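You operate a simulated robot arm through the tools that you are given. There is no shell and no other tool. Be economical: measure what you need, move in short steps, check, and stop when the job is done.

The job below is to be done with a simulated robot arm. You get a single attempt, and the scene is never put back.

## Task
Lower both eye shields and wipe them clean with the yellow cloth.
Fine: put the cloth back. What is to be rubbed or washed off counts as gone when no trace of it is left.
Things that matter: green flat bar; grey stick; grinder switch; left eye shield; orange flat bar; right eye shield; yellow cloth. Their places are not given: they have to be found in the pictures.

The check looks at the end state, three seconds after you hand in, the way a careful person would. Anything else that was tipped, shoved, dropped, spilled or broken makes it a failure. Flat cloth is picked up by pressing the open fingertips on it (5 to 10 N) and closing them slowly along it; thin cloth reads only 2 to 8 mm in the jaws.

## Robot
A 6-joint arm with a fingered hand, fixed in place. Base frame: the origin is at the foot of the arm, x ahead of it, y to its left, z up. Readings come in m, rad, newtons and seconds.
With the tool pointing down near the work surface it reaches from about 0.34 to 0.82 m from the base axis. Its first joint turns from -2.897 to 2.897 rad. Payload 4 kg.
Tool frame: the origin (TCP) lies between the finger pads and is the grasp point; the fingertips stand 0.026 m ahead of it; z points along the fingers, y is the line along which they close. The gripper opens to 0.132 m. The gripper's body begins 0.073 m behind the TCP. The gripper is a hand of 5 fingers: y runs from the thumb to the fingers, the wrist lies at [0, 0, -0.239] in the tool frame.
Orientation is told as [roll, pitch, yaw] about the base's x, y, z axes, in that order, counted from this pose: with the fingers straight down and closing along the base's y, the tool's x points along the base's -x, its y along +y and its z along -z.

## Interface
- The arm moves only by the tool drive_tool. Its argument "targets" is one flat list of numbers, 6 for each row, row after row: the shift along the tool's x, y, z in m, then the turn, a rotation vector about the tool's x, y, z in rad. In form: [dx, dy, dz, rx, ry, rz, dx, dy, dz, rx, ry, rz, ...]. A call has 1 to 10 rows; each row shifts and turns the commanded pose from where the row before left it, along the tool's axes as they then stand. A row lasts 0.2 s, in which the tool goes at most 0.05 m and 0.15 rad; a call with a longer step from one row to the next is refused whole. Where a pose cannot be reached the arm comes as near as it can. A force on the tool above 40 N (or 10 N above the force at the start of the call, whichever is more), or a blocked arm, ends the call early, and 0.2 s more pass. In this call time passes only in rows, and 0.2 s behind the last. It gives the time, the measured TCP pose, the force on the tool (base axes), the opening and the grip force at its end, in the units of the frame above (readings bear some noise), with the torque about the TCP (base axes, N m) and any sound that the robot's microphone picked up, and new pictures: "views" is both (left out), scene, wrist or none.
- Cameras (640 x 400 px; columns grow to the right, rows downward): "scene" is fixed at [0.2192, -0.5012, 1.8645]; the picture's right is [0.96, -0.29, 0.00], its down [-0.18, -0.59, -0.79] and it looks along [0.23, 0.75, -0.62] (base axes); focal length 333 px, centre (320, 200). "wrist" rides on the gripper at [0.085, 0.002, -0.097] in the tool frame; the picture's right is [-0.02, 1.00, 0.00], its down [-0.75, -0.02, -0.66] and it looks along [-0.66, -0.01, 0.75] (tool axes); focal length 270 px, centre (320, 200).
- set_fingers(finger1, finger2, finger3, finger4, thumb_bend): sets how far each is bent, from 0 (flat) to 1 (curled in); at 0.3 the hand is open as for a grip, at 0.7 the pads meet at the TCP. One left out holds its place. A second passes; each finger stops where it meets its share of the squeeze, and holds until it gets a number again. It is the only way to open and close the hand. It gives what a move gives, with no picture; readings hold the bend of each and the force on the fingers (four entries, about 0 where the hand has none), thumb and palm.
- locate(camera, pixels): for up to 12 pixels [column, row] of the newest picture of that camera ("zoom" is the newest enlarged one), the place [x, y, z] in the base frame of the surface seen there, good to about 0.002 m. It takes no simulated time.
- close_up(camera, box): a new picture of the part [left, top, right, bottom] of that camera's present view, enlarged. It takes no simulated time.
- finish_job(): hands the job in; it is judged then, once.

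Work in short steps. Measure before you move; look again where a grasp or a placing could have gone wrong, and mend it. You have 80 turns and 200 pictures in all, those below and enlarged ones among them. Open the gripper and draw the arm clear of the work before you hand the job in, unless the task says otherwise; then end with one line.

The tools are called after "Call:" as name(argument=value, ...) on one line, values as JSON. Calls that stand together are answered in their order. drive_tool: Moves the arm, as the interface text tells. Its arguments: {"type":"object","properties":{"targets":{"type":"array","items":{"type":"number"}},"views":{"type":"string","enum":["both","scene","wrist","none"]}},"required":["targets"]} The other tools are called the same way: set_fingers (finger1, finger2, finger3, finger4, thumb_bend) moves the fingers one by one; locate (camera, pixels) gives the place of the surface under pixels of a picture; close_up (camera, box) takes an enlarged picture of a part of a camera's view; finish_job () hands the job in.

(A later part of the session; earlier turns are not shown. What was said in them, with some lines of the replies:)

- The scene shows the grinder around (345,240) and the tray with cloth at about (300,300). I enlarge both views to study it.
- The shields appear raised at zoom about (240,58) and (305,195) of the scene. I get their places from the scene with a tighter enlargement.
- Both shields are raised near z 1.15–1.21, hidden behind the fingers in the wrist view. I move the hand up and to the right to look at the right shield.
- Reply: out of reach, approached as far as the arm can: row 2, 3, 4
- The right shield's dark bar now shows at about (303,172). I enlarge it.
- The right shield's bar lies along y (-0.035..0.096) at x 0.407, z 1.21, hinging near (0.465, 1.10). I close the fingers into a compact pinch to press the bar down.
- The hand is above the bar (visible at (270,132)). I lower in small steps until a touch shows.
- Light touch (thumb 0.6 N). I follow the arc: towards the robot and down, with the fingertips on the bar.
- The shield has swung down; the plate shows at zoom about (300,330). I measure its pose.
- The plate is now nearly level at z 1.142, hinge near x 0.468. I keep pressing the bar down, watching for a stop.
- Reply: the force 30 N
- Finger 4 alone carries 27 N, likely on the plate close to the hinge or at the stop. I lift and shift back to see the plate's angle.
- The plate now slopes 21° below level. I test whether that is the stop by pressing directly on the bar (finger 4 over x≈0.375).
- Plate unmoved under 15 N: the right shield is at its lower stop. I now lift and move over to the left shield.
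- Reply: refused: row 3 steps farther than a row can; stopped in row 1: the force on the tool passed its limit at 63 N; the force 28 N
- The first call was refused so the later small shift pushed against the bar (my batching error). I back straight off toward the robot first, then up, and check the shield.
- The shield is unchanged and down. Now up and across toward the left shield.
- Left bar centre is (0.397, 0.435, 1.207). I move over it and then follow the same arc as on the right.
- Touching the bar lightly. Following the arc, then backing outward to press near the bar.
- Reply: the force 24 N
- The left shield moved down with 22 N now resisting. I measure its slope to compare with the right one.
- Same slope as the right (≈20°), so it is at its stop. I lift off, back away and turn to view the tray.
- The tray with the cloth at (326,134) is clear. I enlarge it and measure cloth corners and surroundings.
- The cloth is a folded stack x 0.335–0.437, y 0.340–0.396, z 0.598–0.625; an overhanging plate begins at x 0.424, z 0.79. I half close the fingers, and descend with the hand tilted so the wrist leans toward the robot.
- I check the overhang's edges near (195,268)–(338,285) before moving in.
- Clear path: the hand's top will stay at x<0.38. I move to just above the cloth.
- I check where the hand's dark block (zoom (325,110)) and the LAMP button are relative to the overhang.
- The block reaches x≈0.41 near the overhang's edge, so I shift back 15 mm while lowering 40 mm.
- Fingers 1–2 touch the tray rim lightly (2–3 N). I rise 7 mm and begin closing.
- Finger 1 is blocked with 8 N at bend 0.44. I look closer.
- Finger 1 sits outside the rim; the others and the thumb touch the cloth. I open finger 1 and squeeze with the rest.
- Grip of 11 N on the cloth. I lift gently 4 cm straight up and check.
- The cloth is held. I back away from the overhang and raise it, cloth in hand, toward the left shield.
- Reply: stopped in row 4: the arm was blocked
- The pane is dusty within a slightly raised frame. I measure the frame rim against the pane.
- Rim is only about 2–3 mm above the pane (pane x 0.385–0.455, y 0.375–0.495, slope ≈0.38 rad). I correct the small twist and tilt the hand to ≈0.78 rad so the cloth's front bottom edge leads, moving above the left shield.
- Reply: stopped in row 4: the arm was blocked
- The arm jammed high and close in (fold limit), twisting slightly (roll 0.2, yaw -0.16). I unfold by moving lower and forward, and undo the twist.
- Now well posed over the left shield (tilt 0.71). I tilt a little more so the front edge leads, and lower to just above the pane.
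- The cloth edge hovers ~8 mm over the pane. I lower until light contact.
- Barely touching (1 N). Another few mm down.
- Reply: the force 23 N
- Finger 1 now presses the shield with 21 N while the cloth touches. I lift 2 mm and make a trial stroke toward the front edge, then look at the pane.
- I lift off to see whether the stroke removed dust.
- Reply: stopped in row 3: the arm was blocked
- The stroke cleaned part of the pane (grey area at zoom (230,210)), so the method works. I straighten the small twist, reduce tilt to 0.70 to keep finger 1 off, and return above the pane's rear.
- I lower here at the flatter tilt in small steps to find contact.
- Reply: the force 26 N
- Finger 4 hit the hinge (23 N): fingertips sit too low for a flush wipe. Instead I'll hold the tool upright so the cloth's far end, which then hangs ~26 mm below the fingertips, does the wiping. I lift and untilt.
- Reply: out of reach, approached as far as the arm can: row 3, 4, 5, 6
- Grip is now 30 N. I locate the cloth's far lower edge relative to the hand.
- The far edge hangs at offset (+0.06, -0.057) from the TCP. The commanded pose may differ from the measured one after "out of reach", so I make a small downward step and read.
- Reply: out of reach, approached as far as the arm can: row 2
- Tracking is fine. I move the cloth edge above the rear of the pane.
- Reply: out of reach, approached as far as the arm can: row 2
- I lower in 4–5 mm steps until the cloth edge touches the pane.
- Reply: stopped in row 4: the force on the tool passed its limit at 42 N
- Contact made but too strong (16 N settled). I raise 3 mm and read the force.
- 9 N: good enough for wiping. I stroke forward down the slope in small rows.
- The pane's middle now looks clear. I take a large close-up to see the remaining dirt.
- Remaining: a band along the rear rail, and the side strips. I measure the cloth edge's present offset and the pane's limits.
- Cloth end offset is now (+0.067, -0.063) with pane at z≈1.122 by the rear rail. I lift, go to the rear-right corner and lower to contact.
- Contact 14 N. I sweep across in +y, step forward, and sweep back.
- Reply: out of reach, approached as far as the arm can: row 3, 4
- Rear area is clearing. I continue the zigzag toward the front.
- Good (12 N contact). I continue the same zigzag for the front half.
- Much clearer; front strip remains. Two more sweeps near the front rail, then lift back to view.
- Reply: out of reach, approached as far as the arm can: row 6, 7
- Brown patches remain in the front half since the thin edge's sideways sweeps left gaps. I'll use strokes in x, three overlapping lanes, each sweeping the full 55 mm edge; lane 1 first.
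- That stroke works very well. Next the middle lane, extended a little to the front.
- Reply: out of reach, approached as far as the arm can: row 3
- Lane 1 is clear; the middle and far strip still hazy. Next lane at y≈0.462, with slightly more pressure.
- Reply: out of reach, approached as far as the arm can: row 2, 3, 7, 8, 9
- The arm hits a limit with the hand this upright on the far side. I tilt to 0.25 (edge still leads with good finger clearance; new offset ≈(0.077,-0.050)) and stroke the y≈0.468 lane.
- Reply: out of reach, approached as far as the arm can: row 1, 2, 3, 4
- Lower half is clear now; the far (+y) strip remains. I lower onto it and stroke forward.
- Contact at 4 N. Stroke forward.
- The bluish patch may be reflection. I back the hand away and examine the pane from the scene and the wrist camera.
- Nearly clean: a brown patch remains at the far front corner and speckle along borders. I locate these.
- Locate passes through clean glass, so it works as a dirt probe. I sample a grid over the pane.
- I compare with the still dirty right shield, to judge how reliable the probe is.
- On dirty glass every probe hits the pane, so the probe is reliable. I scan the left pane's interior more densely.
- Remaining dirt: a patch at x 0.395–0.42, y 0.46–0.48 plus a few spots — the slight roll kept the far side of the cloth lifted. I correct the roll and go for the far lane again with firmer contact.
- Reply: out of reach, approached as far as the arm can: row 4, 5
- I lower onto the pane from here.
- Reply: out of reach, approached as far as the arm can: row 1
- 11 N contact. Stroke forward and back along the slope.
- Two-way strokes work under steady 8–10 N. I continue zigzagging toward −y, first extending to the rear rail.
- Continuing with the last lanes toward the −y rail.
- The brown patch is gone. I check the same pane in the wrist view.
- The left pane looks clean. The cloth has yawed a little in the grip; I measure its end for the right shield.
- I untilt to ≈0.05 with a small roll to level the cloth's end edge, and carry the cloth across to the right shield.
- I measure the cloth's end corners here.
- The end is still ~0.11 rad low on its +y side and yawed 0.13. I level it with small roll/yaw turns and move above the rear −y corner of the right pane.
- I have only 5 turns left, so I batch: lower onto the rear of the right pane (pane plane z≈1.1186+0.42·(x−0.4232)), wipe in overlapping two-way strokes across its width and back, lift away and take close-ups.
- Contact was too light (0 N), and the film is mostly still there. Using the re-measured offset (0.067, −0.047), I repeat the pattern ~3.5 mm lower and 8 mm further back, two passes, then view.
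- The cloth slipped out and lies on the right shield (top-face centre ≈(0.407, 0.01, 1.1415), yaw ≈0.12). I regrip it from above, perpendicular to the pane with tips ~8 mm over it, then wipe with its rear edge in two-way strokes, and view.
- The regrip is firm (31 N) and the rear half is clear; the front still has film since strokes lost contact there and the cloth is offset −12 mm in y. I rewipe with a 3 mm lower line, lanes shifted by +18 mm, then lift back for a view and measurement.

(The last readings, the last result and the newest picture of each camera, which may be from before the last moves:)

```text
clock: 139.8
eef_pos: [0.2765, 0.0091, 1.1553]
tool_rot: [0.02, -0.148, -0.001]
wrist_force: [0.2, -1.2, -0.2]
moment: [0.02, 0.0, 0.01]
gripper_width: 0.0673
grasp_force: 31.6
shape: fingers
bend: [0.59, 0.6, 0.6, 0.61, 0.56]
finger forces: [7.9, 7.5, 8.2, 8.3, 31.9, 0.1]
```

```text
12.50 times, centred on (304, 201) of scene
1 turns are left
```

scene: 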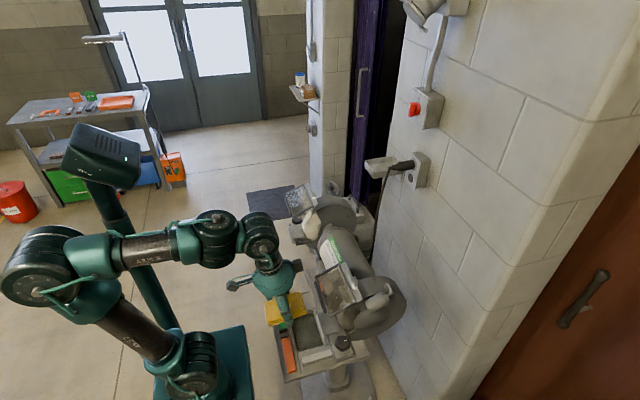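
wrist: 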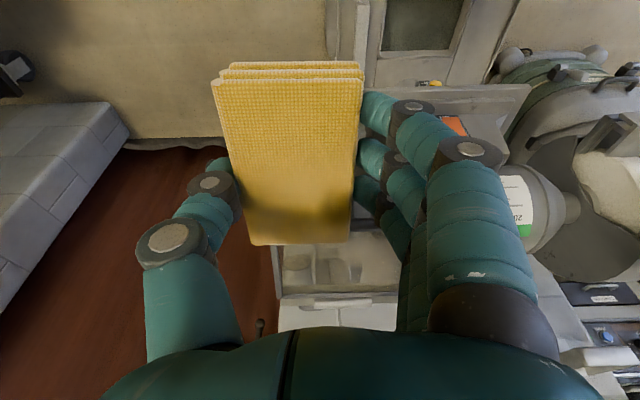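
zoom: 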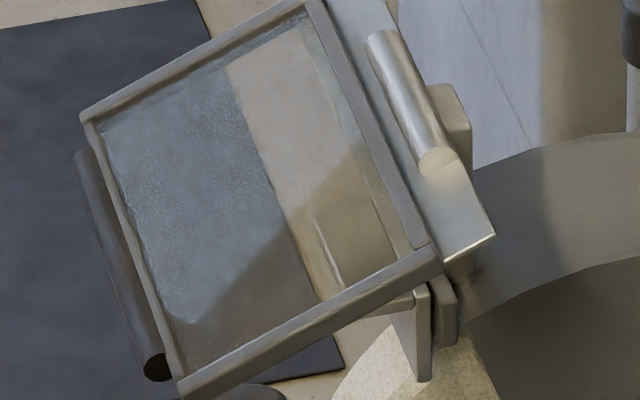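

This is the last turn. The right pane's −y half is clear and a film patch remains at y 0.04–0.08, where contact was lost. I rewipe about 3.5 mm lower with the roll corrected, then carry the cloth back to its place on the tray, release it just above the surface, withdraw, open the hand and hand in.

Call:
drive_tool(targets=[-0.039, 0.0103, 0.003, 0.02, 0, 0, -0.039, 0.0103, 0.003, 0, 0, 0, -0.039, 0.0103, 0.003, 0, 0, 0, 0.0017, 0, 0.0114, 0, 0, 0, 0.01205, 0, 0.0034, 0, 0, 0, 0.01205, 0, 0.0034, 0, 0, 0, 0.01205, 0, 0.0034, 0, 0, 0, 0.01205, 0, 0.0034, 0, 0, 0, 0.01205, 0, 0.0034, 0, 0, 0], views="none")

Call:
drive_tool(targets=[-0.01205, 0.003, -0.0034, 0, 0, 0, -0.01205, 0.003, -0.0034, 0, 0, 0, -0.01205, 0.003, -0.0034, 0, 0, 0, -0.01205, 0.003, -0.0034, 0, 0, 0, -0.01205, 0.003, -0.0034, 0, 0, 0, 0.01205, 0.003, 0.0034, 0, 0, 0, 0.01205, 0.003, 0.0034, 0, 0, 0, 0.01205, 0.003, 0.0034, 0, 0, 0, 0.01205, 0.003, 0.0034, 0, 0, 0, 0.01205, 0.003, 0.0034, 0, 0, 0], views="none")

Call:
drive_tool(targets=[-0.01205, 0, -0.0034, 0, 0, 0, -0.01205, 0, -0.0034, 0, 0, 0, -0.01205, 0, -0.0034, 0, 0, 0, -0.01205, 0, -0.0034, 0, 0, 0, -0.01205, 0, -0.0034, 0, 0, 0, 0.01205, 0, 0.0034, 0, 0, 0, 0.01205, 0, 0.0034, 0, 0, 0, 0.01205, 0, 0.0034, 0, 0, 0, 0.01205, 0, 0.0034, 0, 0, 0, 0.01205, 0, 0.0034, 0, 0, 0], views="none")

Call:
drive_tool(targets=[-0.01205, -0.003, -0.0034, 0, 0, 0, -0.01205, -0.003, -0.0034, 0, 0, 0, -0.01205, -0.003, -0.0034, 0, 0, 0, -0.01205, -0.003, -0.0034, 0, 0, 0, -0.01205, -0.003, -0.0034, 0, 0, 0, 0.01205, -0.003, 0.0034, 0, 0, 0, 0.01205, -0.003, 0.0034, 0, 0, 0, 0.01205, -0.003, 0.0034, 0, 0, 0, 0.01205, -0.003, 0.0034, 0, 0, 0, 0.01205, -0.003, 0.0034, 0, 0, 0], views="none")

Call:
drive_tool(targets=[-0.01205, -0.003, -0.0034, 0, 0, 0, -0.01205, -0.003, -0.0034, 0, 0, 0, -0.01205, -0.003, -0.0034, 0, 0, 0, -0.01205, -0.003, -0.0034, 0, 0, 0, -0.01205, -0.003, -0.0034, 0, 0, 0, 0.01205, -0.0025, 0.0034, 0, 0, 0, 0.01205, -0.0025, 0.0034, 0, 0, 0, 0.01205, -0.0025, 0.0034, 0, 0, 0, 0.01205, -0.0025, 0.0034, 0, 0, 0, 0.01205, -0.0025, 0.0034, 0, 0, 0], views="none")

Call:
drive_tool(targets=[-0.01205, 0.003, -0.0034, 0, 0, 0, -0.01205, 0.003, -0.0034, 0, 0, 0, -0.01205, 0.003, -0.0034, 0, 0, 0, -0.01205, 0.003, -0.0034, 0, 0, 0, -0.01205, 0.003, -0.0034, 0, 0, 0, 0.01205, 0.003, 0.0034, 0, 0, 0, 0.01205, 0.003, 0.0034, 0, 0, 0, 0.01205, 0.003, 0.0034, 0, 0, 0, 0.01205, 0.003, 0.0034, 0, 0, 0, 0.01205, 0.003, 0.0034, 0, 0, 0], views="none")

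Call:
drive_tool(targets=[-0.01205, 0.003, -0.0034, 0, 0, 0, -0.01205, 0.003, -0.0034, 0, 0, 0, -0.01205, 0.003, -0.0034, 0, 0, 0, -0.01205, 0.003, -0.0034, 0, 0, 0, -0.01205, 0.003, -0.0034, 0, 0, 0, 0.01205, 0.0025, 0.0034, 0, 0, 0, 0.01205, 0.0025, 0.0034, 0, 0, 0, 0.01205, 0.0025, 0.0034, 0, 0, 0, 0.01205, 0.0025, 0.0034, 0, 0, 0, 0.01205, 0.0025, 0.0034, 0, 0, 0], views="none")

Call:
drive_tool(targets=[-0.01205, -0.0015, -0.0034, 0, 0, 0, -0.01205, -0.0015, -0.0034, 0, 0, 0, -0.01205, -0.0015, -0.0034, 0, 0, 0, -0.01205, -0.0015, -0.0034, 0, 0, 0, -0.01205, -0.0015, -0.0034, 0, 0, 0, 0.01205, -0.0015, 0.0034, 0, 0, 0, 0.01205, -0.0015, 0.0034, 0, 0, 0, 0.01205, -0.0015, 0.0034, 0, 0, 0, 0.01205, -0.0015, 0.0034, 0, 0, 0, 0.01205, -0.0015, 0.0034, 0, 0, 0], views="none")

Call:
drive_tool(targets=[-0.0067, 0, -0.0445, 0, 0, 0, 0.0297, 0, -0.0045, 0, 0, 0, 0.0297, 0, -0.0045, 0, 0, 0, 0, 0.0404, 0, 0, 0, 0, 0, 0.0404, 0, 0, 0, 0, 0, 0.0404, 0, 0, 0, 0, 0, 0.0404, 0, 0, 0, 0, 0, 0.0404, 0, 0, 0, 0, 0, 0.0404, 0, 0, 0, 0, 0, 0.0404, 0, 0, 0, 0], views="none")

Call:
drive_tool(targets=[0, 0.0402, 0, 0, 0, 0, 0.0067, 0, 0.0445, 0, 0, 0, 0.0067, 0, 0.0445, 0, 0, 0, 0.0067, 0, 0.0445, 0, 0, 0, 0.0067, 0, 0.0445, 0, 0, 0, 0, 0, 0, 0, -0.077, 0, 0, 0, 0, 0, -0.076, 0, 0.0133, 0, 0.043, 0, 0, 0, 0.0133, 0, 0.043, 0, 0, 0, 0.0133, 0, 0.043, 0, 0, 0], views="none")

Call:
drive_tool(targets=[0.0116, 0, 0.0375, 0, 0, 0, 0.0116, 0, 0.0375, 0, 0, 0, 0.0116, 0, 0.0375, 0, 0, 0, 0.0116, 0, 0.0375, 0, 0, 0, -0.0398, 0, 0.0124, 0, 0, 0, -0.0398, 0, 0.0124, 0, 0, 0, 0.0047, 0, 0.0151, 0, 0, 0, 0.0047, 0, 0.0151, 0, 0, 0, 0.0047, 0, 0.0151, 0, 0, 0], views="none")

Call:
set_fingers(finger1=0.5, finger2=0.5, finger3=0.5, finger4=0.5, thumb_bend=0.45)

Call:
drive_tool(targets=[-0.0059, 0, -0.0191, 0, 0, 0, -0.0118, 0, -0.0382, 0, 0, 0, -0.0074, 0, -0.0239, 0, 0, 0, 0.0382, 0, -0.0118, 0, 0, 0, 0.0382, 0, -0.0118, 0, 0, 0, 0.0382, 0, -0.0118, 0, 0, 0, -0.0133, 0, -0.043, 0, 0, 0, -0.0133, 0, -0.043, 0, 0, 0, -0.0133, 0, -0.043, 0, 0, 0], views="none")

Call:
set_fingers(finger1=0.3, finger2=0.3, finger3=0.3, finger4=0.3, thumb_bend=0.3)

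Call:
finish_job()

```text
clock: 141.8
eef_pos: [0.337, 0.0407, 1.1272]
tool_rot: [-0.001, -0.148, 0.0]
wrist_force: [1.9, -0.6, 12.9]
moment: [0.24, -0.63, -0.04]
gripper_width: 0.0676
grasp_force: 34.1
shape: fingers
bend: [0.59, 0.6, 0.61, 0.62, 0.56]
finger forces: [7.2, 7.7, 8.8, 10.4, 34.0, 0.1]
```

```text
clock: 144.0
eef_pos: [0.3374, 0.0719, 1.1264]
tool_rot: [-0.001, -0.148, 0.001]
wrist_force: [1.8, -1.0, 13.4]
moment: [0.06, -0.63, -0.03]
gripper_width: 0.0676
grasp_force: 33.7
shape: fingers
bend: [0.59, 0.6, 0.62, 0.63, 0.56]
finger forces: [7.1, 7.6, 8.5, 9.9, 34.8, 0.0]
```

```text
clock: 146.2
eef_pos: [0.3355, 0.0713, 1.1274]
tool_rot: [-0.001, -0.149, 0.001]
wrist_force: [1.4, 0.3, 11.0]
moment: [0.1, -0.51, 0.0]
gripper_width: 0.0674
grasp_force: 32.5
shape: fingers
bend: [0.6, 0.6, 0.61, 0.62, 0.56]
finger forces: [7.3, 7.9, 8.3, 9.6, 33.2, 0.0]
```

```text
clock: 148.4
eef_pos: [0.3385, 0.0406, 1.1268]
tool_rot: [-0.002, -0.149, 0.001]
wrist_force: [0.3, 1.0, 9.1]
moment: [0.15, -0.47, 0.01]
gripper_width: 0.0674
grasp_force: 33.8
shape: fingers
bend: [0.6, 0.6, 0.61, 0.62, 0.56]
finger forces: [7.4, 7.9, 8.5, 9.3, 32.9, 0.1]
```

```text
clock: 150.6
eef_pos: [0.3364, 0.0138, 1.1277]
tool_rot: [-0.002, -0.148, 0.0]
wrist_force: [0.5, 0.0, 3.2]
moment: [0.09, -0.19, -0.02]
gripper_width: 0.0677
grasp_force: 31.8
shape: fingers
bend: [0.6, 0.6, 0.61, 0.61, 0.56]
finger forces: [7.5, 7.9, 8.2, 8.1, 31.6, 0.0]
```

```text
clock: 152.8
eef_pos: [0.3383, 0.043, 1.1267]
tool_rot: [-0.002, -0.15, 0.001]
wrist_force: [1.3, -1.1, 8.9]
moment: [0.16, -0.41, -0.05]
gripper_width: 0.0676
grasp_force: 32.4
shape: fingers
bend: [0.6, 0.6, 0.61, 0.62, 0.56]
finger forces: [7.4, 7.7, 8.1, 9.0, 33.1, 0.1]
```

```text
clock: 155.0
eef_pos: [0.3364, 0.0718, 1.1279]
tool_rot: [-0.003, -0.149, 0.001]
wrist_force: [1.0, -0.4, 4.1]
moment: [0.05, -0.24, 0.03]
gripper_width: 0.0675
grasp_force: 31.7
shape: fingers
bend: [0.6, 0.6, 0.61, 0.61, 0.56]
finger forces: [7.4, 7.7, 8.1, 8.3, 32.3, 0.0]
```

```text
clock: 157.2
eef_pos: [0.3351, 0.0564, 1.1277]
tool_rot: [-0.002, -0.15, -0.001]
wrist_force: [0.4, 0.0, 6.0]
moment: [0.12, -0.3, 0.03]
gripper_width: 0.0676
grasp_force: 32.2
shape: fingers
bend: [0.6, 0.6, 0.61, 0.61, 0.56]
finger forces: [7.3, 7.7, 8.2, 8.5, 32.2, 0.1]
```

```text
clock: 159.4
eef_pos: [0.2776, 0.3386, 1.17]
tool_rot: [-0.002, -0.147, 0.001]
wrist_force: [0.7, -0.1, -0.7]
moment: [0.02, 0.0, 0.0]
gripper_width: 0.0674
grasp_force: 30.8
shape: fingers
bend: [0.6, 0.6, 0.61, 0.61, 0.56]
finger forces: [7.4, 7.6, 7.8, 7.7, 31.0, 0.0]
```

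```text
clock: 161.6
eef_pos: [0.2735, 0.3797, 0.8575]
tool_rot: [0.001, -0.3, 0.002]
wrist_force: [-0.7, -0.2, -0.4]
moment: [-0.02, 0.01, 0.02]
gripper_width: 0.0673
grasp_force: 30.0
shape: fingers
bend: [0.6, 0.6, 0.61, 0.61, 0.56]
finger forces: [7.4, 7.3, 7.7, 7.8, 30.5, 0.1]
```

```text
clock: 163.6
eef_pos: [0.3596, 0.3785, 0.6513]
tool_rot: [-0.001, -0.301, 0.001]
wrist_force: [-1.2, -0.1, -0.6]
moment: [0.01, -0.03, 0.0]
gripper_width: 0.0675
grasp_force: 29.9
shape: fingers
bend: [0.6, 0.6, 0.61, 0.61, 0.56]
finger forces: [7.4, 7.3, 7.6, 7.6, 30.3, 0.1]
```

```text
clock: 164.6
eef_pos: [0.3594, 0.3793, 0.652]
tool_rot: [0.0, -0.299, -0.001]
wrist_force: [-0.4, 0.4, 0.2]
moment: [0.0, 0.01, 0.04]
gripper_width: 0.0821
grasp_force: 0.0
shape: fingers
bend: [0.5, 0.5, 0.5, 0.5, 0.45]
finger forces: [0.0, 0.0, 0.1, 0.1, 0.1, 0.1]
```

```text
clock: 166.6
eef_pos: [0.2387, 0.3779, 0.8723]
tool_rot: [-0.002, -0.301, 0.0]
wrist_force: [0.2, 0.6, -0.6]
moment: [-0.03, 0.0, 0.01]
gripper_width: 0.0821
grasp_force: 0.0
shape: fingers
bend: [0.5, 0.5, 0.5, 0.5, 0.45]
finger forces: [0.1, 0.0, 0.0, 0.0, 0.0, 0.0]
```

```text
clock: 167.6
eef_pos: [0.2393, 0.3792, 0.8712]
tool_rot: [-0.003, -0.302, 0.0]
wrist_force: [0.7, 0.4, 0.2]
moment: [0.0, -0.02, 0.01]
gripper_width: 0.1385
grasp_force: 0.1
shape: fingers
bend: [0.3, 0.3, 0.3, 0.3, 0.3]
finger forces: [0.0, 0.1, 0.0, 0.0, 0.0, 0.1]
```

```text
The job is handed in.
```

Both shields are down and the job is handed in. The left pane looked clean in the pictures. I have no picture of the right pane after its last wipe (3–13 N contact, after a film patch was still showing). The cloth was released over its tray spot, about 2 cm nearer the robot than before, with no picture of how it landed; it had also slipped onto the right shield once and been picked up again.
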